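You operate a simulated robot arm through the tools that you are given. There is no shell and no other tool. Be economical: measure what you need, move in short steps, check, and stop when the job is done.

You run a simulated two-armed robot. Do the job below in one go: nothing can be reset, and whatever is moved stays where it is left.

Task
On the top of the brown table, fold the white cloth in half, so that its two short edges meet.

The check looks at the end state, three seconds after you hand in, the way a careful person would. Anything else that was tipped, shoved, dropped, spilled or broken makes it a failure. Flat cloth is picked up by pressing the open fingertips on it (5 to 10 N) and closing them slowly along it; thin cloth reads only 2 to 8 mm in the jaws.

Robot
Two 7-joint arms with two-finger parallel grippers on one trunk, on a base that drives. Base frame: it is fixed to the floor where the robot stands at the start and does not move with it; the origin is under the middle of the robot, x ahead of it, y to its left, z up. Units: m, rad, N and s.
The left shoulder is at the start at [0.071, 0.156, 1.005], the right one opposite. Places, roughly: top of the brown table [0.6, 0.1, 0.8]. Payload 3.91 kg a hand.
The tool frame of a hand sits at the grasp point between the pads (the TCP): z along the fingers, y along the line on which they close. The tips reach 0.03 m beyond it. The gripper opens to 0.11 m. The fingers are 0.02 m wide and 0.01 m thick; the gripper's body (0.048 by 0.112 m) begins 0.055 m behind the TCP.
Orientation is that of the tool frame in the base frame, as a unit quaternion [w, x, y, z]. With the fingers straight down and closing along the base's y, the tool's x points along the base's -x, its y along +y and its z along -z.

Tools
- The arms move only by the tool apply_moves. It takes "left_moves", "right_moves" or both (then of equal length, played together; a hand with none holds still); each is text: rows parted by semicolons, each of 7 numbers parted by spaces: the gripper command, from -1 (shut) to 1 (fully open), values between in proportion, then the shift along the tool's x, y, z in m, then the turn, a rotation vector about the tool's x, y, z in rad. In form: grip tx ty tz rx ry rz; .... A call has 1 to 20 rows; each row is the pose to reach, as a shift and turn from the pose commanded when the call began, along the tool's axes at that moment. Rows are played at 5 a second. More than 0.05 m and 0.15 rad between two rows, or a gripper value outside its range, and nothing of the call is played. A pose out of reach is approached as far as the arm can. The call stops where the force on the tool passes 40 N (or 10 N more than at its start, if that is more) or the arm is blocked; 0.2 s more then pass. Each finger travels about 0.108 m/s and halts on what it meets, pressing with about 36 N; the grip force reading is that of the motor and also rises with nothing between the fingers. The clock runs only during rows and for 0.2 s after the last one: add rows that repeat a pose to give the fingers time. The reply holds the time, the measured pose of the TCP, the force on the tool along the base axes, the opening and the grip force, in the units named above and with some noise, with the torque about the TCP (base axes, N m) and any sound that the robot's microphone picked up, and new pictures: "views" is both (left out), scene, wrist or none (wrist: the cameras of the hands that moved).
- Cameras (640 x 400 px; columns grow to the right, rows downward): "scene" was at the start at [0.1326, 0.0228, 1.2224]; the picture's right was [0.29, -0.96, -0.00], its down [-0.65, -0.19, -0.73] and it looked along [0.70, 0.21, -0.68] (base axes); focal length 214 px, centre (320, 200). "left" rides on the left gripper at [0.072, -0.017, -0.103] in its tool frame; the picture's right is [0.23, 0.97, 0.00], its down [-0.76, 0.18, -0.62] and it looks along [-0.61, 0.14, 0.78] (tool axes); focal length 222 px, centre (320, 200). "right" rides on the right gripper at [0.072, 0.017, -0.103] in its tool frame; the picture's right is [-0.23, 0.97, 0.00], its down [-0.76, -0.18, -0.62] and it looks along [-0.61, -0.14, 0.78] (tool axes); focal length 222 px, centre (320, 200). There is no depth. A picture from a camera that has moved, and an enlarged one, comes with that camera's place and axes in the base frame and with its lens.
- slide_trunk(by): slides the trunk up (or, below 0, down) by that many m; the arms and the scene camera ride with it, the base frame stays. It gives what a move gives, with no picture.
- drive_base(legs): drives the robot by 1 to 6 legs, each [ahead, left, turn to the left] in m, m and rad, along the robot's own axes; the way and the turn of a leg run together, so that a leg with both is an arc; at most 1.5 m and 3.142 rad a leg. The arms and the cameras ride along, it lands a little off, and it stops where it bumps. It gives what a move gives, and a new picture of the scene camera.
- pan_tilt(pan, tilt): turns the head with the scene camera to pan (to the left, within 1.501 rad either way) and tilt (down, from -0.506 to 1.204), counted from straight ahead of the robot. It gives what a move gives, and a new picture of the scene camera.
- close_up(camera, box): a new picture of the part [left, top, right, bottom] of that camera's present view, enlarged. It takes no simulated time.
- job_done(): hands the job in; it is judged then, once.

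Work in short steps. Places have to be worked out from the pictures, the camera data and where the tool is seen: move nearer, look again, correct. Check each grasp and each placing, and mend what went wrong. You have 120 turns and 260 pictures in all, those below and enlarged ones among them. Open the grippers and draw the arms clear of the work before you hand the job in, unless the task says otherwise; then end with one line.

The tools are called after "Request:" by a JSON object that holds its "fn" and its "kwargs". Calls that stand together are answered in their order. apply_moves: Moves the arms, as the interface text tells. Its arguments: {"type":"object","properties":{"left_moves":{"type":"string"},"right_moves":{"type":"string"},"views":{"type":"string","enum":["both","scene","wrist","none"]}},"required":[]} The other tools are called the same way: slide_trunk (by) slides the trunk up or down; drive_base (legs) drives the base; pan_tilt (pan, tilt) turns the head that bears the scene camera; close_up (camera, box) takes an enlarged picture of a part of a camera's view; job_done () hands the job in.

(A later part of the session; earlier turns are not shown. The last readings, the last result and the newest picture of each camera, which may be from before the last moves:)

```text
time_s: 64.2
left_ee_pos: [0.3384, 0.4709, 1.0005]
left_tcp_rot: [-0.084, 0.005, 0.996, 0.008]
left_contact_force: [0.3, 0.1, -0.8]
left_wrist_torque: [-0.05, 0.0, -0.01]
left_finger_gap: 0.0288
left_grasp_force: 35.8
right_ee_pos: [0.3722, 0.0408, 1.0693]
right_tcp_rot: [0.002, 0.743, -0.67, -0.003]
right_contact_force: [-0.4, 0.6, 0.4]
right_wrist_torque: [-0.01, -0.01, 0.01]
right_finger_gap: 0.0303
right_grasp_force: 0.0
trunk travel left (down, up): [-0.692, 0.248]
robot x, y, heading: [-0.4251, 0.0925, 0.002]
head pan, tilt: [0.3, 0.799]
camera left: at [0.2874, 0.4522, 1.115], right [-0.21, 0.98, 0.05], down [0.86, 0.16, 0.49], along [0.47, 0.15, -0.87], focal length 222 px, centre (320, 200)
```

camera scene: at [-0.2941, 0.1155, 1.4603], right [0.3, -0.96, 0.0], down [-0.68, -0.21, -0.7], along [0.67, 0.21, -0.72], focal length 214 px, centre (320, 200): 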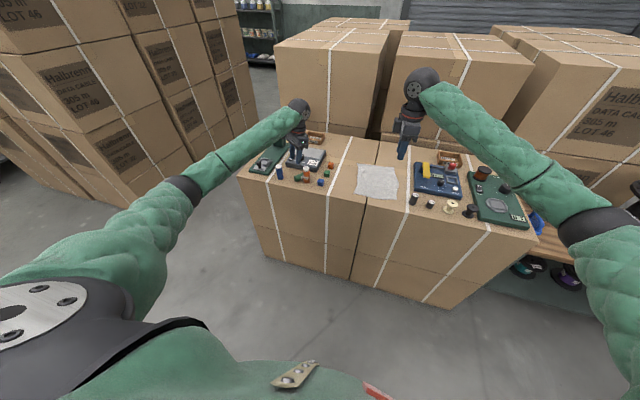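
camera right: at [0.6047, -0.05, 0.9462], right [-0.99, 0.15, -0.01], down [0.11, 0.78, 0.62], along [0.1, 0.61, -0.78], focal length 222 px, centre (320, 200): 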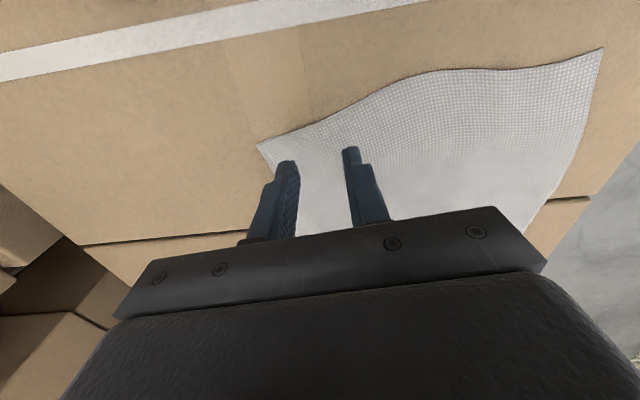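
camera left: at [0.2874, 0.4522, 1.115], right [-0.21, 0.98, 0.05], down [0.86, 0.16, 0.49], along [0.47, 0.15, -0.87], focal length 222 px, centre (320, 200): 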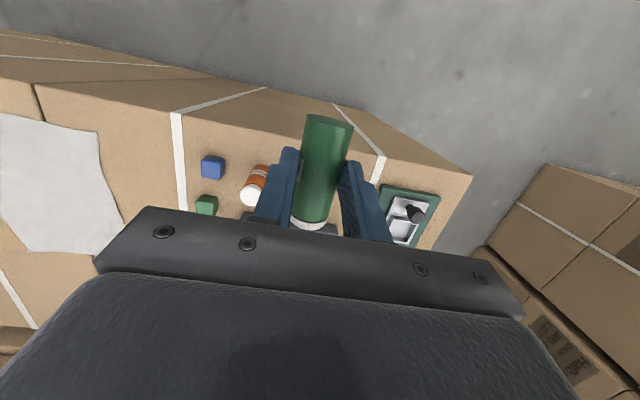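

Now I tilt 90° about the closing axis so green comes upright, cap up.

Request:
{"fn": "apply_moves", "kwargs": {"left_moves": "-1 0 0 0 0 -0.1428 0;-1 0 0 0 0 -0.2856 0;-1 0 0 0 0 -0.4284 0;-1 0 0 0 0 -0.5712 0;-1 0 0 0 0 -0.714 0;-1 0 0 0 0 -0.8568 0;-1 0 0 0 0 -0.9996 0;-1 0 0 0 0 -1.1424 0;-1 0 0 0 0 -1.2852 0;-1 0 0 0 0 -1.428 0;-1 0 0 0 0 -1.571 0;-1 0 0 0 0 -1.571 0"}}

Request:
{"fn": "close_up", "kwargs": {"camera": "scene", "box": [225, 120, 353, 200]}}

```text
time_s: 66.8
left_ee_pos: [0.3389, 0.4734, 1.0029]
left_tcp_rot: [0.645, 0.009, 0.764, 0.003]
left_contact_force: [-0.3, 0.2, -0.9]
left_wrist_torque: [0.0, 0.05, -0.04]
left_finger_gap: 0.0287
left_grasp_force: 35.9
right_ee_pos: [0.3709, 0.0416, 1.0699]
right_tcp_rot: [0.001, 0.742, -0.67, -0.003]
right_contact_force: [-0.8, -0.5, -0.9]
right_wrist_torque: [0.01, 0.0, -0.01]
right_finger_gap: 0.0304
right_grasp_force: 0.1
trunk travel left (down, up): [-0.692, 0.248]
robot x, y, heading: [-0.4261, 0.0915, 0.004]
head pan, tilt: [0.3, 0.799]
camera scene: at [-0.293, 0.1158, 1.4602], right [0.3, -0.96, 0.0], down [-0.69, -0.21, -0.7], along [0.67, 0.21, -0.72], focal length 214 px, centre (320, 200)
camera left: at [0.2267, 0.4579, 0.9478], right [-0.03, 0.98, -0.21], down [-0.49, 0.17, 0.86], along [0.87, 0.13, 0.47], focal length 222 px, centre (320, 200)
```

scene: 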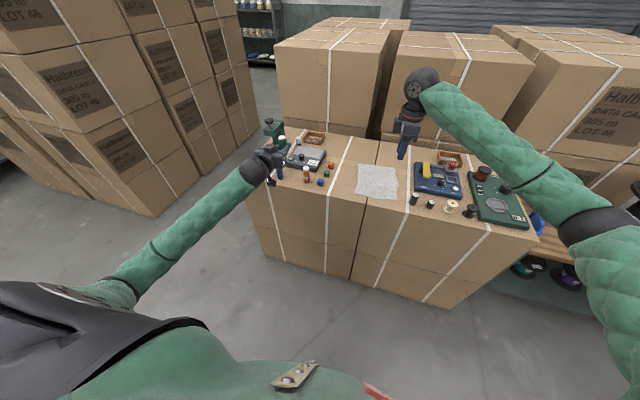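
left: 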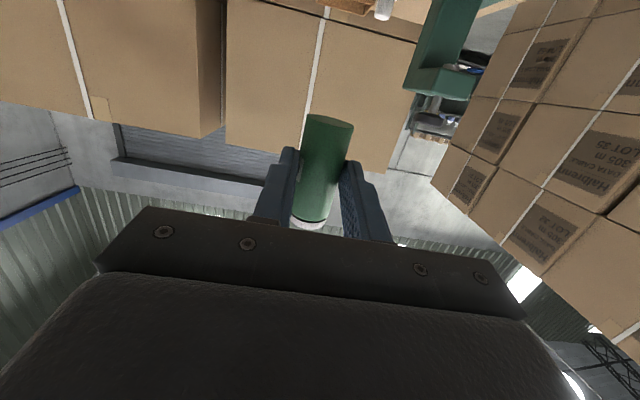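

```text
5.00 times, centred on (289, 160) of scene
camera zoom: at [-0.293, 0.1158, 1.4602], right [0.3, -0.96, 0.0], down [-0.69, -0.21, -0.7], along [0.67, 0.21, -0.72], focal length 1072 px, centre (475, 400)
```

zoom: 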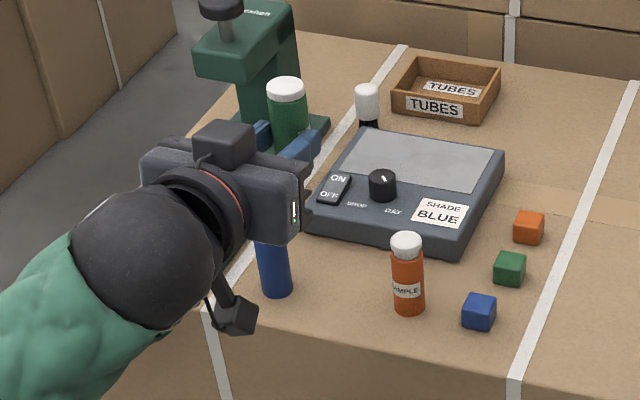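

Green is upright in the hand. I move it forward between blue and orange, then down to about 17 mm above the table.

Request:
{"fn": "apply_moves", "kwargs": {"left_moves": "-1 0.02 0.0025 0.028 0 0 0;-1 0.04 0.005 0.056 0 0 0;-1 0.057 0.0076 0.0836 0 0 0;-1 0.088 0.007 0.0888 0 0 0;-1 0.12 0.0065 0.094 0 0 0;-1 0.1486 0.0061 0.0993 0 0 0;-1 0.1486 0.0061 0.0993 0 0 0"}}

Request:
{"fn": "close_up", "kwargs": {"camera": "scene", "box": [245, 135, 341, 195]}}

```text
time_s: 68.4
left_ee_pos: [0.4115, 0.4804, 0.8383]
left_tcp_rot: [0.645, 0.008, 0.764, 0.003]
left_contact_force: [-0.1, 0.8, -0.5]
left_wrist_torque: [-0.07, 0.04, 0.01]
left_finger_gap: 0.0285
left_grasp_force: 36.2
right_ee_pos: [0.3719, 0.0399, 1.0703]
right_tcp_rot: [0.001, 0.743, -0.67, -0.002]
right_contact_force: [-0.2, 0.7, 0.4]
right_wrist_torque: [-0.01, 0.0, -0.03]
right_finger_gap: 0.0303
right_grasp_force: 0.1
trunk travel left (down, up): [-0.692, 0.248]
robot x, y, heading: [-0.4205, 0.0915, -0.001]
head pan, tilt: [0.3, 0.799]
camera scene: at [-0.2932, 0.1155, 1.4602], right [0.3, -0.96, 0.0], down [-0.69, -0.21, -0.7], along [0.67, 0.21, -0.72], focal length 214 px, centre (320, 200)
camera left: at [0.2995, 0.4647, 0.7845], right [-0.03, 0.98, -0.21], down [-0.48, 0.17, 0.86], along [0.87, 0.13, 0.47], focal length 222 px, centre (320, 200)
```

scene: 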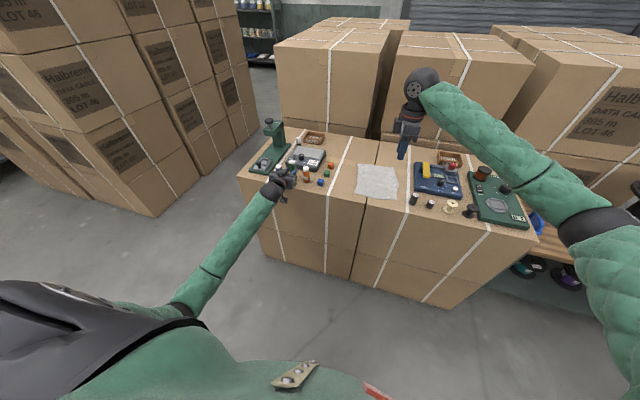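
left: 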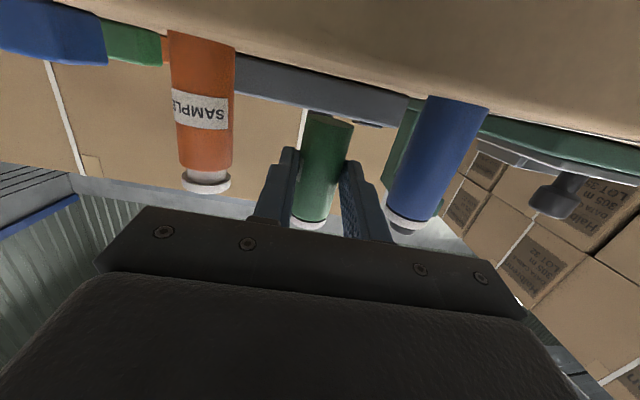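

```text
6.67 times, centred on (293, 165) of scene
camera zoom: at [-0.2932, 0.1155, 1.4602], right [0.3, -0.96, 0.0], down [-0.69, -0.21, -0.7], along [0.67, 0.21, -0.72], focal length 1430 px, centre (500, 433)
```

zoom: 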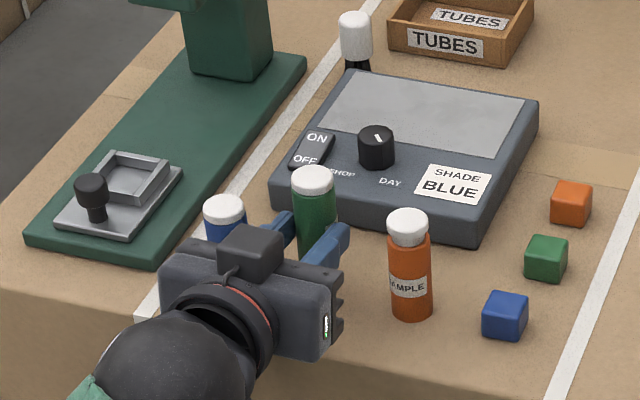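

Clear on both sides. I lower slowly until it touches.

Request:
{"fn": "apply_moves", "kwargs": {"left_moves": "-1 0.004 0 0.0007 0 0 0;-1 0.008 0 0.0014 0 0 0;-1 0.011 0 0.002 0 0 0;-1 0.011 0 0.002 0 0 0", "views": "none"}}

Request:
{"fn": "apply_moves", "kwargs": {"left_moves": "-1 0.002 0 0.0003 0 0 0;-1 0.003 0 0.0006 0 0 0;-1 0.003 0 0.0006 0 0 0", "views": "wrist"}}

```text
time_s: 69.4
left_ee_pos: [0.413, 0.4802, 0.8282]
left_tcp_rot: [0.646, 0.009, 0.763, 0.002]
left_contact_force: [-0.2, 0.1, -0.9]
left_wrist_torque: [0.0, 0.02, 0.0]
left_finger_gap: 0.0284
left_grasp_force: 35.7
right_ee_pos: [0.3724, 0.0407, 1.0693]
right_tcp_rot: [0.001, 0.742, -0.67, -0.002]
right_contact_force: [-0.2, 0.5, -0.1]
right_wrist_torque: [-0.03, 0.04, 0.01]
right_finger_gap: 0.0304
right_grasp_force: 0.0
trunk travel left (down, up): [-0.692, 0.248]
robot x, y, heading: [-0.4219, 0.0938, 0.007]
head pan, tilt: [0.3, 0.799]
```

```text
time_s: 70.2
left_ee_pos: [0.4139, 0.4801, 0.8246]
left_tcp_rot: [0.645, 0.009, 0.764, 0.002]
left_contact_force: [0.5, -0.3, -1.8]
left_wrist_torque: [0.03, 0.05, 0.05]
left_finger_gap: 0.0283
left_grasp_force: 35.8
right_ee_pos: [0.3728, 0.0405, 1.0702]
right_tcp_rot: [0.001, 0.743, -0.67, -0.002]
right_contact_force: [-0.5, 0.2, -0.1]
right_wrist_torque: [0.0, 0.03, 0.01]
right_finger_gap: 0.0303
right_grasp_force: 0.0
trunk travel left (down, up): [-0.692, 0.248]
robot x, y, heading: [-0.4221, 0.0927, 0.001]
head pan, tilt: [0.3, 0.799]
camera left: at [0.3002, 0.465, 0.7698], right [-0.03, 0.98, -0.21], down [-0.48, 0.17, 0.86], along [0.87, 0.13, 0.47], focal length 222 px, centre (320, 200)
```

left: 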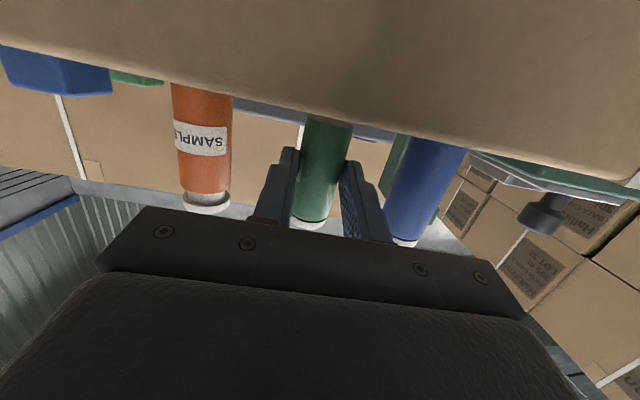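

Request:
{"fn": "apply_moves", "kwargs": {"left_moves": "-1 0.002 0 0.0003 0 0 0;-1 0.003 0 0.0006 0 0 0;-1 0.003 0 0.0006 0 0 0", "views": "none"}}

Request:
{"fn": "apply_moves", "kwargs": {"left_moves": "-1 0.001 0 0.0002 0 0 0;-1 0.002 0 0.0004 0 0 0;-1 0.002 0 0.0004 0 0 0", "views": "none"}}

Request:
{"fn": "close_up", "kwargs": {"camera": "scene", "box": [245, 135, 341, 195]}}

```text
time_s: 71.0
left_ee_pos: [0.413, 0.4801, 0.8215]
left_tcp_rot: [0.645, 0.009, 0.764, 0.002]
left_contact_force: [-0.4, 0.3, -1.3]
left_wrist_torque: [0.0, 0.04, 0.0]
left_finger_gap: 0.0289
left_grasp_force: 36.0
right_ee_pos: [0.3723, 0.0415, 1.0685]
right_tcp_rot: [0.002, 0.742, -0.67, -0.003]
right_contact_force: [0.6, -0.5, 0.3]
right_wrist_torque: [0.05, 0.0, -0.02]
right_finger_gap: 0.0303
right_grasp_force: 0.0
trunk travel left (down, up): [-0.692, 0.248]
robot x, y, heading: [-0.4224, 0.0916, 0.003]
head pan, tilt: [0.3, 0.799]
```

```text
time_s: 71.8
left_ee_pos: [0.4118, 0.4807, 0.8197]
left_tcp_rot: [0.645, 0.009, 0.764, 0.002]
left_contact_force: [-0.1, 0.0, -0.4]
left_wrist_torque: [0.01, 0.05, 0.03]
left_finger_gap: 0.0287
left_grasp_force: 36.3
right_ee_pos: [0.3729, 0.0404, 1.0696]
right_tcp_rot: [0.001, 0.742, -0.67, -0.003]
right_contact_force: [0.7, 0.0, 0.1]
right_wrist_torque: [-0.01, -0.04, 0.03]
right_finger_gap: 0.0301
right_grasp_force: 0.1
trunk travel left (down, up): [-0.692, 0.248]
robot x, y, heading: [-0.4197, 0.0919, -0.001]
head pan, tilt: [0.3, 0.799]
```

```text
6.67 times, centred on (293, 165) of scene
camera zoom: at [-0.293, 0.1155, 1.4601], right [0.3, -0.96, 0.0], down [-0.69, -0.21, -0.7], along [0.67, 0.21, -0.72], focal length 1430 px, centre (500, 433)
```

zoom: 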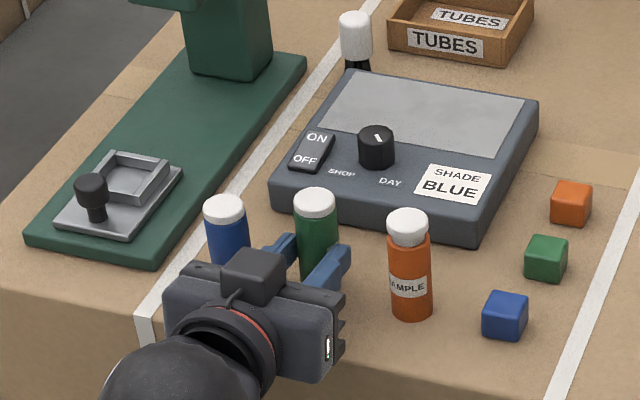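

Request:
{"fn": "apply_moves", "kwargs": {"left_moves": "-1 0.002 0 0.0003 0 0 0;-1 0.003 0 0.0005 0 0 0;-1 0.003 0 0.0005 0 0 0", "views": "none"}}

Request:
{"fn": "apply_moves", "kwargs": {"left_moves": "-1 0.001 0 0.0002 0 0 0;-1 0.002 0 0.0004 0 0 0;-1 0.002 0 0.0004 0 0 0", "views": "wrist"}}

```text
time_s: 72.6
left_ee_pos: [0.4124, 0.4797, 0.8166]
left_tcp_rot: [0.645, 0.01, 0.764, 0.002]
left_contact_force: [-0.9, -0.5, -0.8]
left_wrist_torque: [-0.02, 0.04, -0.01]
left_finger_gap: 0.0286
left_grasp_force: 36.0
right_ee_pos: [0.3721, 0.041, 1.0691]
right_tcp_rot: [0.002, 0.743, -0.67, -0.003]
right_contact_force: [-0.2, 0.4, -0.5]
right_wrist_torque: [-0.01, -0.01, -0.03]
right_finger_gap: 0.0303
right_grasp_force: 0.0
trunk travel left (down, up): [-0.692, 0.248]
robot x, y, heading: [-0.4231, 0.0933, -0.0]
head pan, tilt: [0.3, 0.799]
```

```text
time_s: 73.4
left_ee_pos: [0.4125, 0.4809, 0.8135]
left_tcp_rot: [0.645, 0.009, 0.764, 0.002]
left_contact_force: [0.3, -0.3, -1.7]
left_wrist_torque: [-0.01, 0.07, 0.0]
left_finger_gap: 0.0284
left_grasp_force: 36.4
right_ee_pos: [0.3733, 0.0413, 1.07]
right_tcp_rot: [0.001, 0.742, -0.67, -0.002]
right_contact_force: [-0.1, -0.4, 0.7]
right_wrist_torque: [-0.04, 0.0, 0.02]
right_finger_gap: 0.0302
right_grasp_force: 0.1
trunk travel left (down, up): [-0.692, 0.248]
robot x, y, heading: [-0.4264, 0.0893, 0.003]
head pan, tilt: [0.3, 0.799]
camera left: at [0.2995, 0.4656, 0.7598], right [-0.03, 0.98, -0.21], down [-0.48, 0.17, 0.86], along [0.87, 0.13, 0.47], focal length 222 px, centre (320, 200)
```

left: 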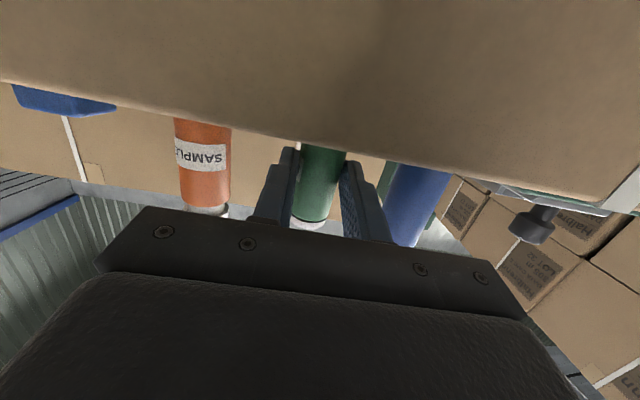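

Request:
{"fn": "apply_moves", "kwargs": {"left_moves": "-1 0.002 0 0.0003 0 0 0;-1 0.003 0 0.0005 0 0 0;-1 0.003 0 0.0005 0 0 0", "views": "none"}}

Request:
{"fn": "close_up", "kwargs": {"camera": "scene", "box": [245, 135, 341, 195]}}

```text
time_s: 74.2
left_ee_pos: [0.4126, 0.4798, 0.814]
left_tcp_rot: [0.646, 0.009, 0.763, 0.003]
left_contact_force: [-0.8, 1.7, 14.6]
left_wrist_torque: [-0.15, -0.35, 0.0]
left_finger_gap: 0.0286
left_grasp_force: 36.2
right_ee_pos: [0.3707, 0.0407, 1.0701]
right_tcp_rot: [0.002, 0.743, -0.67, -0.003]
right_contact_force: [-0.7, 0.8, 0.4]
right_wrist_torque: [0.0, 0.02, -0.02]
right_finger_gap: 0.0304
right_grasp_force: 0.1
trunk travel left (down, up): [-0.692, 0.248]
robot x, y, heading: [-0.4237, 0.0931, -0.002]
head pan, tilt: [0.3, 0.799]
```

```text
6.67 times, centred on (293, 165) of scene
camera zoom: at [-0.2946, 0.1149, 1.4605], right [0.3, -0.96, 0.0], down [-0.68, -0.21, -0.7], along [0.67, 0.21, -0.72], focal length 1430 px, centre (500, 433)
```

zoom: 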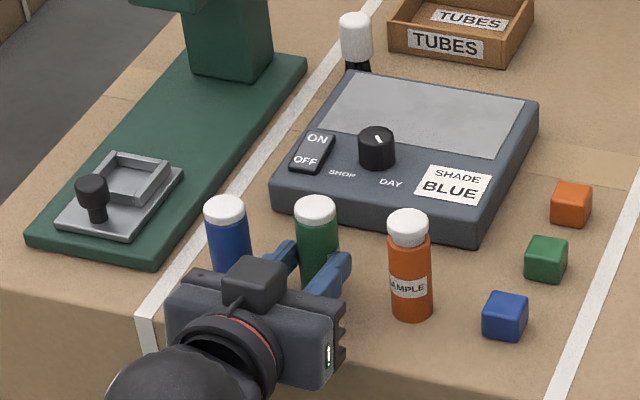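

Contact with the bottle bottom (14.6 N). I release and withdraw straight back.

Request:
{"fn": "apply_moves", "kwargs": {"left_moves": "-1 -0.002 0 0 0 0 0;-0.45 -0.002 0 0 0 0 0;-0.35 -0.002 0 0 0 0 0;-0.2 -0.002 0 0 0 0 0;-0.1 -0.002 0 0 0 0 0;-0.1 -0.002 0 0 0 0 0", "views": "wrist"}}

Request:
{"fn": "apply_moves", "kwargs": {"left_moves": "-0.1 0 0 -0.02 0 0 0;-0.1 0 0 -0.04 0 0 0;-0.1 -0.005 0 -0.07 0 0 0;-0.1 -0.01 0 -0.1 0 0 0;-0.1 -0.03 0 -0.13 0 0 0;-0.1 -0.07 0 -0.14 0 0 0;-0.1 -0.11 0 -0.14 0 0 0", "views": "wrist"}}

Request:
{"fn": "close_up", "kwargs": {"camera": "scene", "box": [245, 135, 341, 195]}}

```text
time_s: 75.6
left_ee_pos: [0.4142, 0.4804, 0.8121]
left_tcp_rot: [0.645, 0.01, 0.764, 0.002]
left_contact_force: [0.5, -0.2, -1.0]
left_wrist_torque: [0.04, -0.01, -0.02]
left_finger_gap: 0.0492
left_grasp_force: 0.0
right_ee_pos: [0.373, 0.0405, 1.0689]
right_tcp_rot: [0.002, 0.743, -0.67, -0.003]
right_contact_force: [-0.1, -0.2, -0.5]
right_wrist_torque: [0.02, -0.02, 0.01]
right_finger_gap: 0.0302
right_grasp_force: 0.1
trunk travel left (down, up): [-0.692, 0.248]
robot x, y, heading: [-0.4257, 0.0892, -0.0]
head pan, tilt: [0.3, 0.799]
camera left: at [0.3008, 0.4651, 0.7579], right [-0.03, 0.98, -0.21], down [-0.48, 0.17, 0.86], along [0.87, 0.13, 0.47], focal length 222 px, centre (320, 200)
```

left: 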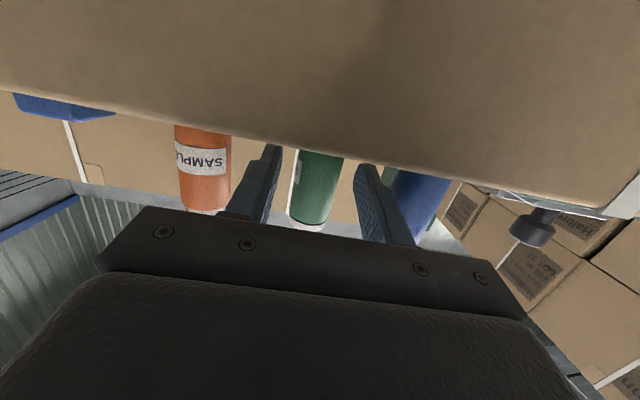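

```text
time_s: 77.2
left_ee_pos: [0.2942, 0.481, 0.9458]
left_tcp_rot: [0.644, 0.009, 0.765, 0.003]
left_contact_force: [0.5, -0.1, -0.1]
left_wrist_torque: [-0.01, 0.01, -0.03]
left_finger_gap: 0.0493
left_grasp_force: 0.1
right_ee_pos: [0.3712, 0.0414, 1.0688]
right_tcp_rot: [0.002, 0.742, -0.67, -0.003]
right_contact_force: [0.4, -1.0, -0.2]
right_wrist_torque: [0.04, -0.01, 0.0]
right_finger_gap: 0.0305
right_grasp_force: 0.0
trunk travel left (down, up): [-0.692, 0.248]
robot x, y, heading: [-0.4254, 0.0904, 0.001]
head pan, tilt: [0.3, 0.799]
camera left: at [0.1807, 0.4658, 0.8911], right [-0.03, 0.98, -0.21], down [-0.48, 0.17, 0.86], along [0.87, 0.13, 0.47], focal length 222 px, centre (320, 200)
```

left: 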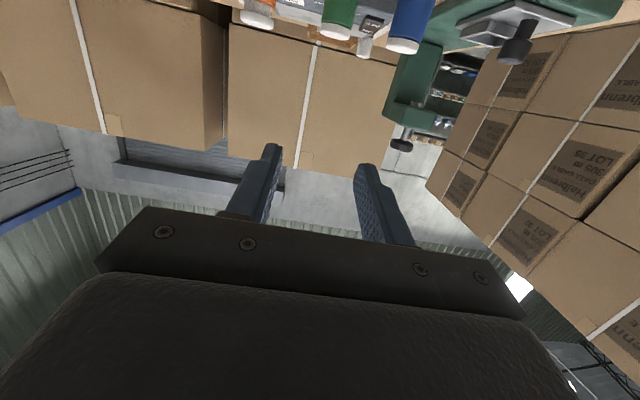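

```text
6.67 times, centred on (293, 165) of scene
camera zoom: at [-0.293, 0.1154, 1.46], right [0.3, -0.96, 0.0], down [-0.69, -0.21, -0.7], along [0.67, 0.21, -0.72], focal length 1430 px, centre (500, 433)
```

zoom: 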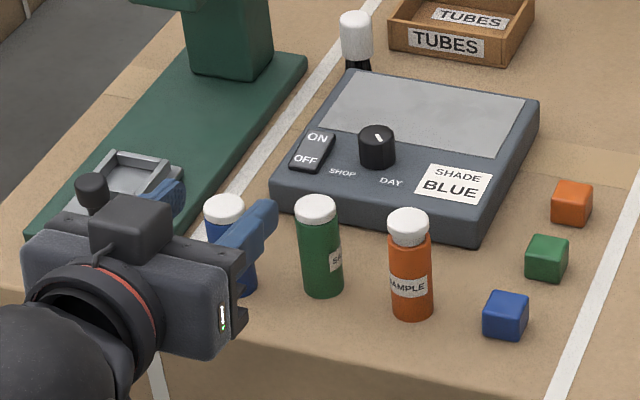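

All three bottles stand again in their row. I raise and untilt the left hand.

Request:
{"fn": "apply_moves", "kwargs": {"left_moves": "-0.1 -0.035 0 0 0 0 0;-0.1 -0.07 -0.01 0.005 0 0 0;-0.1 -0.1 -0.02 0.01 0 0.14 0;-0.1 -0.13 -0.03 0.02 0 0.28 0;-0.1 -0.16 -0.04 0.03 0 0.42 0;-0.1 -0.174 -0.0565 0.04 0 0.56 0;-0.1 -0.174 -0.0565 0.05 0 0.7 0;-0.1 -0.174 -0.0565 0.06 0 0.84 0;-0.1 -0.174 -0.0565 0.07 0 0.98 0;-0.1 -0.174 -0.0565 0.08 0 1.12 0;-0.1 -0.174 -0.0565 0.09 0 1.26 0;-0.1 -0.174 -0.0565 0.099 0 1.4 0;-0.1 -0.174 -0.0565 0.099 0 1.4 0", "views": "scene"}}

```text
time_s: 80.0
left_ee_pos: [0.4195, 0.4199, 1.0982]
left_tcp_rot: [0.0, 0.003, 1.0, 0.008]
left_contact_force: [-1.0, 0.2, -0.2]
left_wrist_torque: [0.01, -0.01, 0.01]
left_finger_gap: 0.0496
left_grasp_force: 0.0
right_ee_pos: [0.3726, 0.0409, 1.0702]
right_tcp_rot: [0.002, 0.743, -0.67, -0.002]
right_contact_force: [0.8, 0.0, 0.0]
right_wrist_torque: [0.02, -0.04, -0.02]
right_finger_gap: 0.0304
right_grasp_force: 0.1
trunk travel left (down, up): [-0.692, 0.248]
robot x, y, heading: [-0.4266, 0.0929, 0.002]
head pan, tilt: [0.3, 0.799]
camera scene: at [-0.2931, 0.1156, 1.4601], right [0.3, -0.96, 0.0], down [-0.69, -0.21, -0.7], along [0.67, 0.21, -0.72], focal length 214 px, centre (320, 200)
```

scene: 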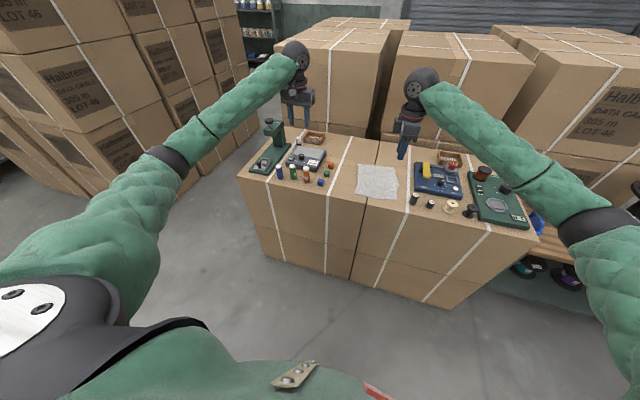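

The left arm is back in its good posture. I yaw the left hand to the cloth's direction and bring both hands side by side.

Request:
{"fn": "apply_moves", "kwargs": {"left_moves": "-0.1 -0.004 -0.018 0.003 0 0 0.133;-0.1 -0.007 -0.036 0.005 0 0 0.266;-0.1 -0.011 -0.055 0.008 0 0 0.4;-0.1 -0.015 -0.073 0.011 0 0 0.533;-0.1 -0.018 -0.091 0.014 0 0 0.666;-0.2 -0.022 -0.109 0.016 0 0 0.8;-0.3 -0.025 -0.127 0.019 0 0 0.933;-0.45 -0.029 -0.145 0.022 0 0 1.066;-0.45 -0.033 -0.164 0.025 0 0 1.2;-0.45 -0.036 -0.182 0.027 0 0 1.333;-0.45 -0.04 -0.2 0.03 0 0 1.46;-0.45 -0.04 -0.2 0.03 0 0 1.46", "right_moves": "-0.45 0.001 -0.008 0 0 0 0;-0.45 0.0015 -0.015 0 0 0 0;-0.45 0.002 -0.022 0 0 0 0;-0.45 0.003 -0.03 0 0 0 0;-0.45 0.004 -0.037 0 0 0 0;-0.45 0.0045 -0.045 0 0 0 0;-0.45 0.005 -0.052 0 0 0 0;-0.45 0.006 -0.06 0 0 0 0;-0.45 0.007 -0.067 0 0 0 0;-0.45 0.0075 -0.075 0 0 0 0;-0.45 0.008 -0.082 0 0 0 0;-0.45 0.009 -0.0895 0 0 0 0", "views": "scene"}}

Request:
{"fn": "drive_base", "kwargs": {"legs": [[0.16, 0.0, 0]]}}

Request:
{"fn": "slide_trunk", "kwargs": {"by": -0.08}}

Request:
{"fn": "pan_tilt", "kwargs": {"pan": 0.0, "tilt": 0.8}}

```text
time_s: 82.6
left_ee_pos: [0.4589, 0.2215, 1.065]
left_tcp_rot: [-0.006, 0.671, 0.741, 0.007]
left_contact_force: [0.5, -0.2, -0.5]
left_wrist_torque: [0.01, -0.01, 0.01]
left_finger_gap: 0.0302
left_grasp_force: 0.1
right_ee_pos: [0.4632, 0.04, 1.0669]
right_tcp_rot: [0.002, 0.743, -0.67, -0.002]
right_contact_force: [0.2, 0.4, -0.5]
right_wrist_torque: [-0.01, -0.05, -0.01]
right_finger_gap: 0.0303
right_grasp_force: 0.0
trunk travel left (down, up): [-0.692, 0.248]
robot x, y, heading: [-0.4219, 0.0913, -0.001]
head pan, tilt: [0.3, 0.799]
camera scene: at [-0.2928, 0.1161, 1.4601], right [0.3, -0.96, 0.0], down [-0.69, -0.21, -0.7], along [0.67, 0.21, -0.72], focal length 214 px, centre (320, 200)
```

scene: 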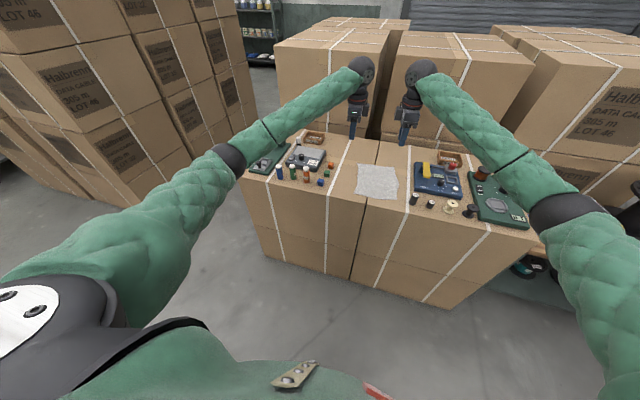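

```text
time_s: 84.0
left_ee_pos: [0.619, 0.218, 1.0659]
left_tcp_rot: [-0.005, 0.672, 0.741, 0.007]
left_contact_force: [0.6, -0.1, -0.1]
left_wrist_torque: [-0.01, -0.04, 0.0]
left_finger_gap: 0.0304
left_grasp_force: 0.0
right_ee_pos: [0.6213, 0.0376, 1.0678]
right_tcp_rot: [0.001, 0.741, -0.671, -0.003]
right_contact_force: [-0.4, 0.8, -0.6]
right_wrist_torque: [-0.03, 0.03, -0.01]
right_finger_gap: 0.0304
right_grasp_force: 0.1
trunk travel left (down, up): [-0.692, 0.248]
robot x, y, heading: [-0.2687, 0.0925, -0.005]
head pan, tilt: [0.3, 0.799]
camera scene: at [-0.1334, 0.1152, 1.4602], right [0.29, -0.96, 0.0], down [-0.69, -0.21, -0.7], along [0.67, 0.2, -0.72], focal length 214 px, centre (320, 200)
```

scene: 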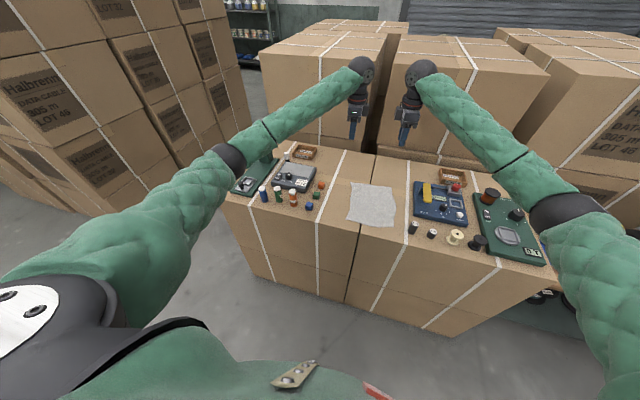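

```text
time_s: 85.2
left_ee_pos: [0.618, 0.2193, 0.9867]
left_tcp_rot: [-0.005, 0.672, 0.741, 0.007]
left_contact_force: [-0.8, 0.4, 0.3]
left_wrist_torque: [0.02, 0.01, 0.02]
left_finger_gap: 0.0299
left_grasp_force: 0.2
right_ee_pos: [0.6202, 0.0379, 0.9877]
right_tcp_rot: [0.001, 0.741, -0.671, -0.002]
right_contact_force: [-0.5, -0.6, 0.3]
right_wrist_torque: [0.01, -0.04, 0.01]
right_finger_gap: 0.0303
right_grasp_force: 0.0
trunk travel left (down, up): [-0.612, 0.328]
robot x, y, heading: [-0.2618, 0.0936, -0.005]
head pan, tilt: [0.3, 0.799]
```

```text
time_s: 86.0
left_ee_pos: [0.6176, 0.2178, 0.9862]
left_tcp_rot: [-0.004, 0.672, 0.741, 0.006]
left_contact_force: [0.3, 0.0, -0.1]
left_wrist_torque: [-0.05, 0.0, -0.01]
left_finger_gap: 0.0302
left_grasp_force: 0.0
right_ee_pos: [0.6215, 0.0383, 0.9875]
right_tcp_rot: [0.002, 0.742, -0.671, -0.002]
right_contact_force: [0.1, -0.5, -1.2]
right_wrist_torque: [-0.02, 0.01, 0.01]
right_finger_gap: 0.0301
right_grasp_force: 0.0
trunk travel left (down, up): [-0.612, 0.328]
robot x, y, heading: [-0.2634, 0.0938, -0.006]
head pan, tilt: [0.0, 0.799]
camera scene: at [-0.1301, 0.0913, 1.3801], right [0.0, -1.0, 0.0], down [-0.72, 0.0, -0.7], along [0.7, 0.0, -0.72], focal length 214 px, centre (320, 200)
```

scene: 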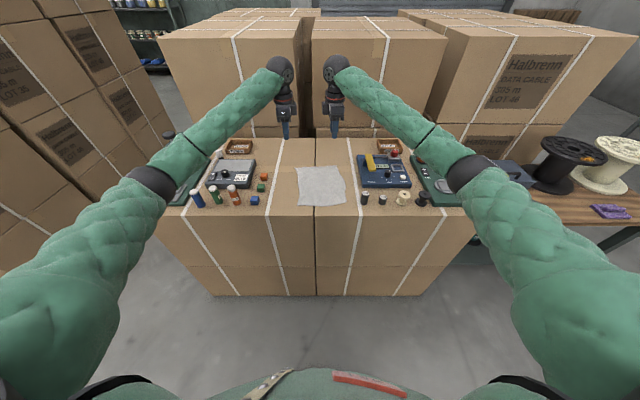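

Posture is good: elbows lie before the table edge, well above it. I hover both hands over the grasp points at z≈0.90.

Request:
{"fn": "apply_moves", "kwargs": {"left_moves": "-0.45 -0.02 0 0.03 0 0 0;-0.45 -0.038 0.0007 0.06 0 0 0;-0.45 -0.038 0.0007 0.086 0 0 0;-0.45 -0.038 0.0007 0.086 0 0 0", "right_moves": "-0.45 0.003 -0.007 0.03 0 0 0;-0.45 0.0058 -0.014 0.06 0 0 0;-0.45 0.0058 -0.014 0.087 0 0 0;-0.45 0.0058 -0.014 0.087 0 0 0"}}

```text
time_s: 87.0
left_ee_pos: [0.623, 0.1829, 0.9014]
left_tcp_rot: [-0.004, 0.671, 0.741, 0.007]
left_contact_force: [0.1, 0.5, 0.4]
left_wrist_torque: [0.02, -0.02, 0.02]
left_finger_gap: 0.0301
left_grasp_force: 0.0
right_ee_pos: [0.6327, 0.0339, 0.9006]
right_tcp_rot: [0.001, 0.742, -0.671, -0.002]
right_contact_force: [0.4, -0.2, 1.1]
right_wrist_torque: [0.0, 0.01, 0.04]
right_finger_gap: 0.0304
right_grasp_force: 0.1
trunk travel left (down, up): [-0.612, 0.328]
robot x, y, heading: [-0.266, 0.0914, -0.002]
head pan, tilt: [0.0, 0.799]
camera scene: at [-0.1309, 0.091, 1.3802], right [0.0, -1.0, 0.0], down [-0.72, 0.0, -0.7], along [0.7, 0.0, -0.72], focal length 214 px, centre (320, 200)
camera right: at [0.6244, -0.0403, 1.0043], right [-0.99, 0.13, 0.01], down [0.1, 0.77, 0.62], along [0.08, 0.62, -0.78], focal length 222 px, centre (320, 200)
camera left: at [0.6009, 0.2513, 1.005], right [0.95, 0.32, 0.01], down [0.25, -0.75, 0.61], along [0.2, -0.58, -0.79], focal length 222 px, centre (320, 200)
```

scene: 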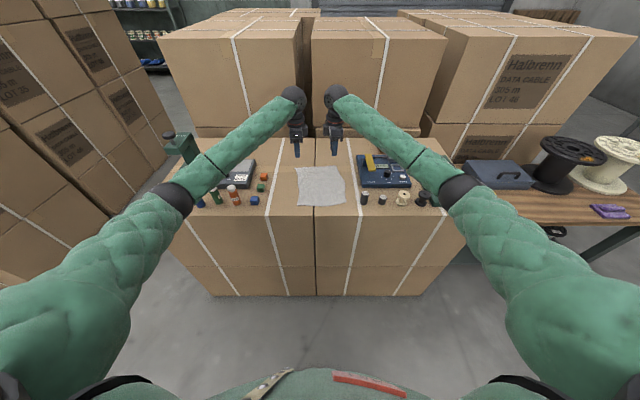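
right: 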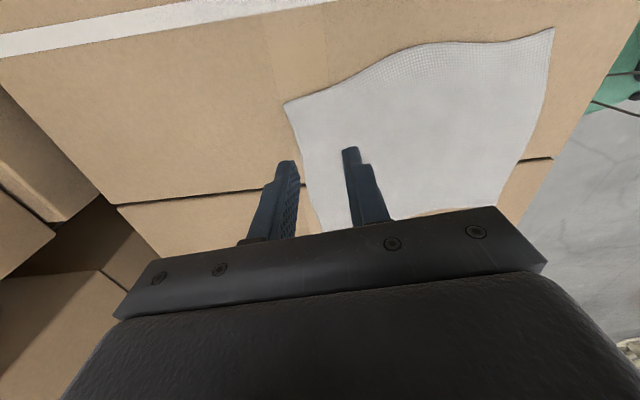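
left: 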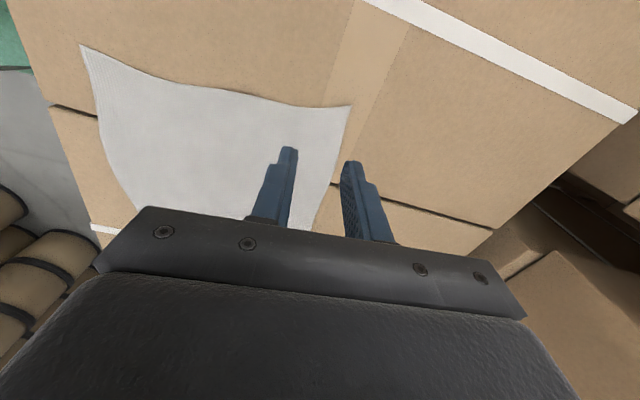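

The cloth is unchanged, and both hands are within 3 mm of their targets. The left elbow looks a bit low near the bottles, so I raise the trunk 15 cm and will descend with the arms instead.

Request:
{"fn": "slide_trunk", "kwargs": {"by": 0.15}}

Request:
{"fn": "apply_moves", "kwargs": {"left_moves": "-0.45 0 0 0.04 0 0 0;-0.45 0 0 0.08 0 0 0;-0.45 0 0 0.12 0 0 0;-0.45 0 0 0.16 0 0 0;-0.45 0 0 0.16 0 0 0", "right_moves": "-0.45 0 0 0.04 0 0 0;-0.45 0 0 0.08 0 0 0;-0.45 0 0 0.12 0 0 0;-0.45 0 0 0.16 0 0 0;-0.45 0 0 0.16 0 0 0", "views": "scene"}}

Request:
{"fn": "close_up", "kwargs": {"camera": "scene", "box": [140, 120, 300, 220]}}

```text
time_s: 88.7
left_ee_pos: [0.6233, 0.1827, 1.0502]
left_tcp_rot: [-0.005, 0.672, 0.741, 0.007]
left_contact_force: [-0.7, 0.0, 0.4]
left_wrist_torque: [-0.01, 0.03, 0.0]
left_finger_gap: 0.0302
left_grasp_force: 0.0
right_ee_pos: [0.6345, 0.0333, 1.0493]
right_tcp_rot: [0.002, 0.742, -0.671, -0.003]
right_contact_force: [0.7, -0.6, -0.6]
right_wrist_torque: [-0.01, -0.01, 0.01]
right_finger_gap: 0.0304
right_grasp_force: 0.1
trunk travel left (down, up): [-0.762, 0.178]
robot x, y, heading: [-0.2662, 0.0933, -0.005]
head pan, tilt: [0.0, 0.799]
```

```text
time_s: 89.9
left_ee_pos: [0.6241, 0.1878, 0.8927]
left_tcp_rot: [-0.005, 0.672, 0.741, 0.007]
left_contact_force: [-0.3, 0.5, 1.0]
left_wrist_torque: [0.04, 0.0, 0.0]
left_finger_gap: 0.0301
left_grasp_force: 0.0
right_ee_pos: [0.6301, 0.0342, 0.8904]
right_tcp_rot: [0.001, 0.74, -0.672, -0.002]
right_contact_force: [0.2, 0.6, 0.0]
right_wrist_torque: [0.01, -0.04, 0.01]
right_finger_gap: 0.0302
right_grasp_force: 0.1
trunk travel left (down, up): [-0.762, 0.178]
robot x, y, heading: [-0.2615, 0.0929, -0.001]
head pan, tilt: [0.0, 0.799]
camera scene: at [-0.1314, 0.091, 1.5303], right [0.0, -1.0, 0.0], down [-0.72, 0.0, -0.7], along [0.7, 0.0, -0.72], focal length 214 px, centre (320, 200)
```

scene: 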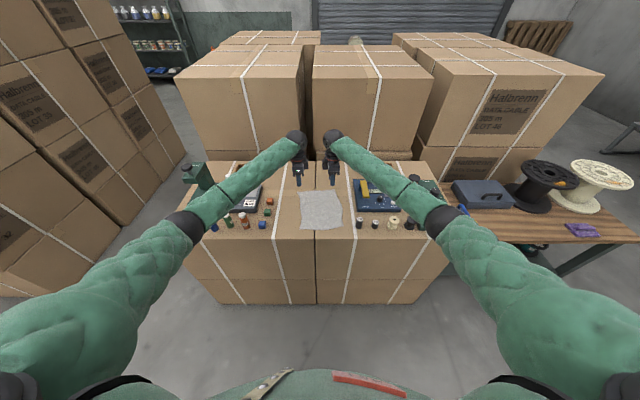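

```text
4.00 times, centred on (220, 170) of scene
camera zoom: at [-0.1314, 0.091, 1.5303], right [0.0, -1.0, 0.0], down [-0.72, 0.0, -0.7], along [0.7, 0.0, -0.72], focal length 858 px, centre (720, 320)
```

zoom: 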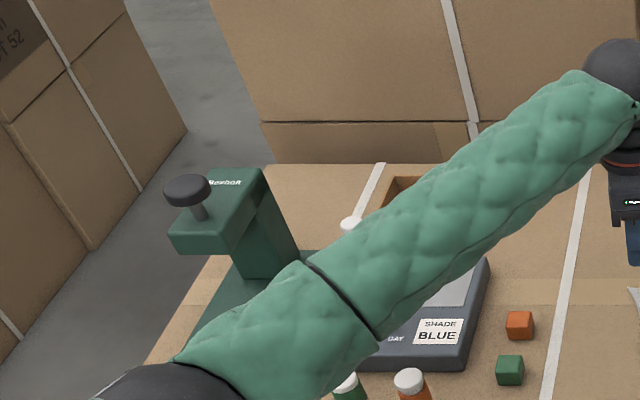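

The elbows are now high (~1.1 m) and in front of the table edge, so it is safe. I correct a few mm and go down to just above the cloth.

Request:
{"fn": "apply_moves", "kwargs": {"left_moves": "-0.45 -0.008 -0.003 0.02 0 0 0;-0.45 -0.008 -0.003 0.045 0 0 0;-0.45 -0.008 -0.003 0.06 0 0 0;-0.45 -0.008 -0.003 0.06 0 0 0", "right_moves": "-0.45 0.0006 -0.006 0.02 0 0 0;-0.45 0.0006 -0.006 0.045 0 0 0;-0.45 0.0006 -0.006 0.06 0 0 0;-0.45 0.0006 -0.006 0.06 0 0 0"}}

```text
time_s: 90.9
left_ee_pos: [0.6196, 0.1796, 0.8313]
left_tcp_rot: [-0.004, 0.671, 0.741, 0.007]
left_contact_force: [0.2, 0.6, 0.1]
left_wrist_torque: [-0.02, 0.01, -0.01]
left_finger_gap: 0.0302
left_grasp_force: 0.1
right_ee_pos: [0.6388, 0.0334, 0.8297]
right_tcp_rot: [0.001, 0.742, -0.671, -0.003]
right_contact_force: [-0.2, -0.5, 1.4]
right_wrist_torque: [0.03, -0.02, 0.0]
right_finger_gap: 0.0303
right_grasp_force: 0.0
trunk travel left (down, up): [-0.762, 0.178]
robot x, y, heading: [-0.2654, 0.0939, -0.006]
head pan, tilt: [0.0, 0.799]
camera scene: at [-0.1305, 0.0913, 1.5302], right [0.0, -1.0, 0.0], down [-0.72, 0.0, -0.7], along [0.7, 0.0, -0.72], focal length 214 px, centre (320, 200)
camera right: at [0.6298, -0.0396, 0.9327], right [-0.99, 0.13, 0.01], down [0.1, 0.77, 0.62], along [0.08, 0.62, -0.78], focal length 222 px, centre (320, 200)
camera left: at [0.5973, 0.2478, 0.9352], right [0.95, 0.32, 0.01], down [0.25, -0.75, 0.61], along [0.2, -0.58, -0.79], focal length 222 px, centre (320, 200)
```

scene: 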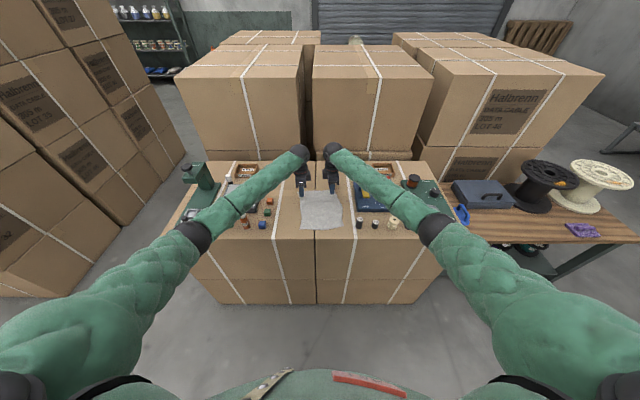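
right: 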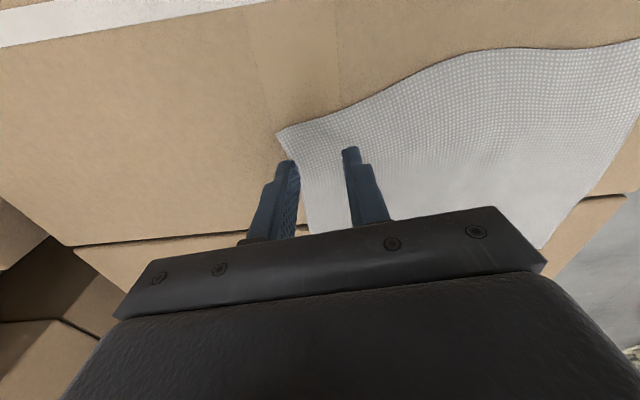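
left: 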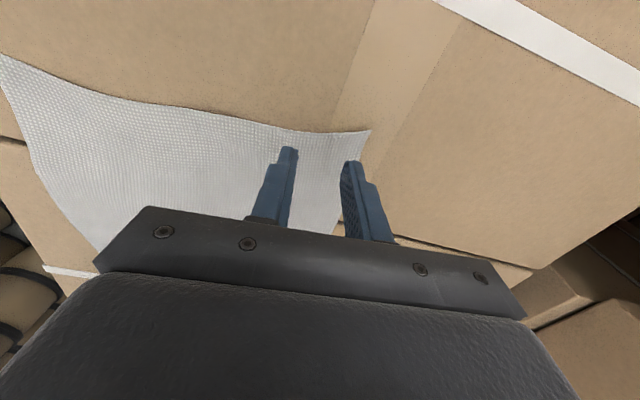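

Both hands sit right; the right one is shifted 4 mm inward, the left 6 mm outward. I lower toward contact in small steps.

Request:
{"fn": "apply_moves", "kwargs": {"left_moves": "-0.45 0.006 0 0 0 0 0;-0.45 0.006 0 0.006 0 0 0;-0.45 0.006 0 0.01 0 0 0;-0.45 0.006 0 0.01 0 0 0", "right_moves": "-0.45 0 0.004 0 0 0 0;-0.45 0 0.004 0.006 0 0 0;-0.45 0 0.004 0.009 0 0 0;-0.45 0 0.004 0.009 0 0 0", "views": "none"}}

Request:
{"fn": "apply_moves", "kwargs": {"left_moves": "-0.45 0 0 0.002 0 0 0;-0.45 0 0 0.004 0 0 0;-0.45 0 0 0.004 0 0 0", "right_moves": "-0.45 0 0 0.002 0 0 0;-0.45 0 0 0.004 0 0 0;-0.45 0 0 0.004 0 0 0", "views": "none"}}

```text
time_s: 91.9
left_ee_pos: [0.6209, 0.1854, 0.8206]
left_tcp_rot: [-0.005, 0.671, 0.741, 0.007]
left_contact_force: [0.7, 0.2, -0.7]
left_wrist_torque: [0.0, 0.0, 0.0]
left_finger_gap: 0.0305
left_grasp_force: 0.1
right_ee_pos: [0.6338, 0.0331, 0.8229]
right_tcp_rot: [0.001, 0.741, -0.671, -0.002]
right_contact_force: [-0.1, 1.3, -0.5]
right_wrist_torque: [-0.02, 0.0, -0.02]
right_finger_gap: 0.0303
right_grasp_force: 0.1
trunk travel left (down, up): [-0.762, 0.178]
robot x, y, heading: [-0.2659, 0.0925, -0.004]
head pan, tilt: [0.0, 0.799]
```

```text
time_s: 92.7
left_ee_pos: [0.622, 0.1853, 0.8164]
left_tcp_rot: [-0.004, 0.672, 0.741, 0.006]
left_contact_force: [-0.2, 0.0, 0.3]
left_wrist_torque: [0.07, 0.0, 0.0]
left_finger_gap: 0.0303
left_grasp_force: 0.0
right_ee_pos: [0.6341, 0.034, 0.8181]
right_tcp_rot: [0.001, 0.741, -0.672, -0.002]
right_contact_force: [-0.1, -0.3, 0.8]
right_wrist_torque: [0.02, -0.02, 0.01]
right_finger_gap: 0.0303
right_grasp_force: 0.1
trunk travel left (down, up): [-0.762, 0.178]
robot x, y, heading: [-0.2656, 0.0959, 0.001]
head pan, tilt: [0.0, 0.799]
```

Not yet in contact; I go on in 3 mm steps.

Request:
{"fn": "apply_moves", "kwargs": {"left_moves": "-0.45 0 0 0.002 0 0 0;-0.45 0 0 0.003 0 0 0;-0.45 0 0 0.003 0 0 0", "right_moves": "-0.45 0 0 0.002 0 0 0;-0.45 0 0 0.003 0 0 0;-0.45 0 0 0.003 0 0 0", "views": "none"}}

Request:
{"fn": "apply_moves", "kwargs": {"left_moves": "-0.45 0 0 0.001 0 0 0;-0.45 0 0 0.002 0 0 0;-0.45 0 0 0.002 0 0 0", "right_moves": "-0.45 0 0 0.001 0 0 0;-0.45 0 0 0.002 0 0 0;-0.45 0 0 0.002 0 0 0", "views": "none"}}

```text
time_s: 93.5
left_ee_pos: [0.6202, 0.1843, 0.8135]
left_tcp_rot: [-0.004, 0.672, 0.741, 0.006]
left_contact_force: [0.1, 0.3, 0.2]
left_wrist_torque: [0.0, 0.01, 0.01]
left_finger_gap: 0.0302
left_grasp_force: 0.1
right_ee_pos: [0.6354, 0.0337, 0.8158]
right_tcp_rot: [0.002, 0.741, -0.671, -0.002]
right_contact_force: [-0.2, 0.4, -0.2]
right_wrist_torque: [0.0, 0.01, 0.0]
right_finger_gap: 0.0302
right_grasp_force: 0.0
trunk travel left (down, up): [-0.762, 0.178]
robot x, y, heading: [-0.2626, 0.0924, -0.002]
head pan, tilt: [0.0, 0.799]
```

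```text
time_s: 94.3
left_ee_pos: [0.6213, 0.1836, 0.8122]
left_tcp_rot: [-0.003, 0.672, 0.741, 0.008]
left_contact_force: [0.0, 1.0, 5.0]
left_wrist_torque: [0.02, 0.0, -0.01]
left_finger_gap: 0.0302
left_grasp_force: 0.1
right_ee_pos: [0.6346, 0.0335, 0.8141]
right_tcp_rot: [0.001, 0.742, -0.671, -0.003]
right_contact_force: [-0.9, -0.9, -1.0]
right_wrist_torque: [0.0, -0.03, 0.03]
right_finger_gap: 0.0303
right_grasp_force: 0.2
trunk travel left (down, up): [-0.762, 0.178]
robot x, y, heading: [-0.2623, 0.0936, -0.003]
head pan, tilt: [0.0, 0.799]
```

Left touches (5 N); the right needs about 3 mm more.

Request:
{"fn": "apply_moves", "kwargs": {"left_moves": "-0.45 0 0 0 0 0 0;-0.45 0 0 0.0005 0 0 0;-0.45 0 0 0.0005 0 0 0", "right_moves": "-0.45 0 0 0.0015 0 0 0;-0.45 0 0 0.003 0 0 0;-0.45 0 0 0.003 0 0 0", "views": "wrist"}}

```text
time_s: 95.1
left_ee_pos: [0.6204, 0.1853, 0.8119]
left_tcp_rot: [-0.004, 0.672, 0.741, 0.007]
left_contact_force: [-1.2, 1.6, 9.4]
left_wrist_torque: [0.01, 0.1, -0.02]
left_finger_gap: 0.0301
left_grasp_force: 0.1
right_ee_pos: [0.6342, 0.0341, 0.8117]
right_tcp_rot: [0.001, 0.742, -0.67, -0.001]
right_contact_force: [0.7, 0.1, 4.2]
right_wrist_torque: [0.02, -0.14, -0.01]
right_finger_gap: 0.0304
right_grasp_force: 0.3
trunk travel left (down, up): [-0.762, 0.178]
robot x, y, heading: [-0.2669, 0.0947, -0.005]
head pan, tilt: [0.0, 0.799]
camera right: at [0.6247, -0.0399, 0.9143], right [-0.99, 0.13, 0.0], down [0.1, 0.77, 0.62], along [0.08, 0.62, -0.78], focal length 222 px, centre (320, 200)
camera left: at [0.5982, 0.2529, 0.9158], right [0.95, 0.32, 0.01], down [0.25, -0.75, 0.61], along [0.2, -0.58, -0.79], focal length 222 px, centre (320, 200)
```

right: 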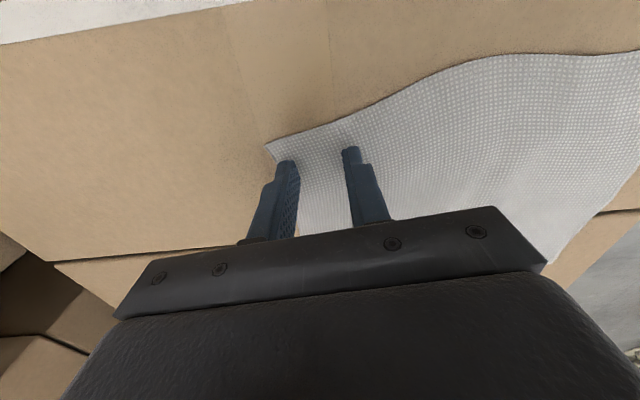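
left: 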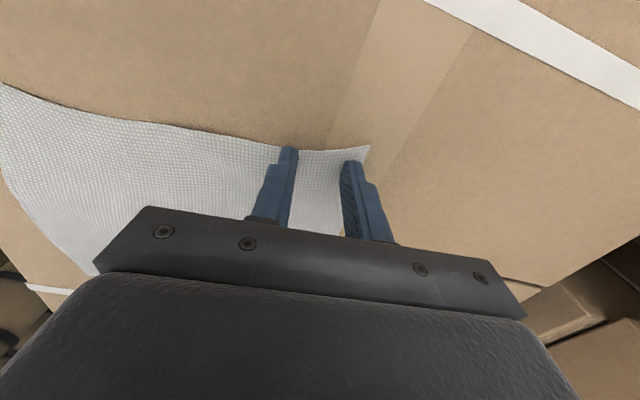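

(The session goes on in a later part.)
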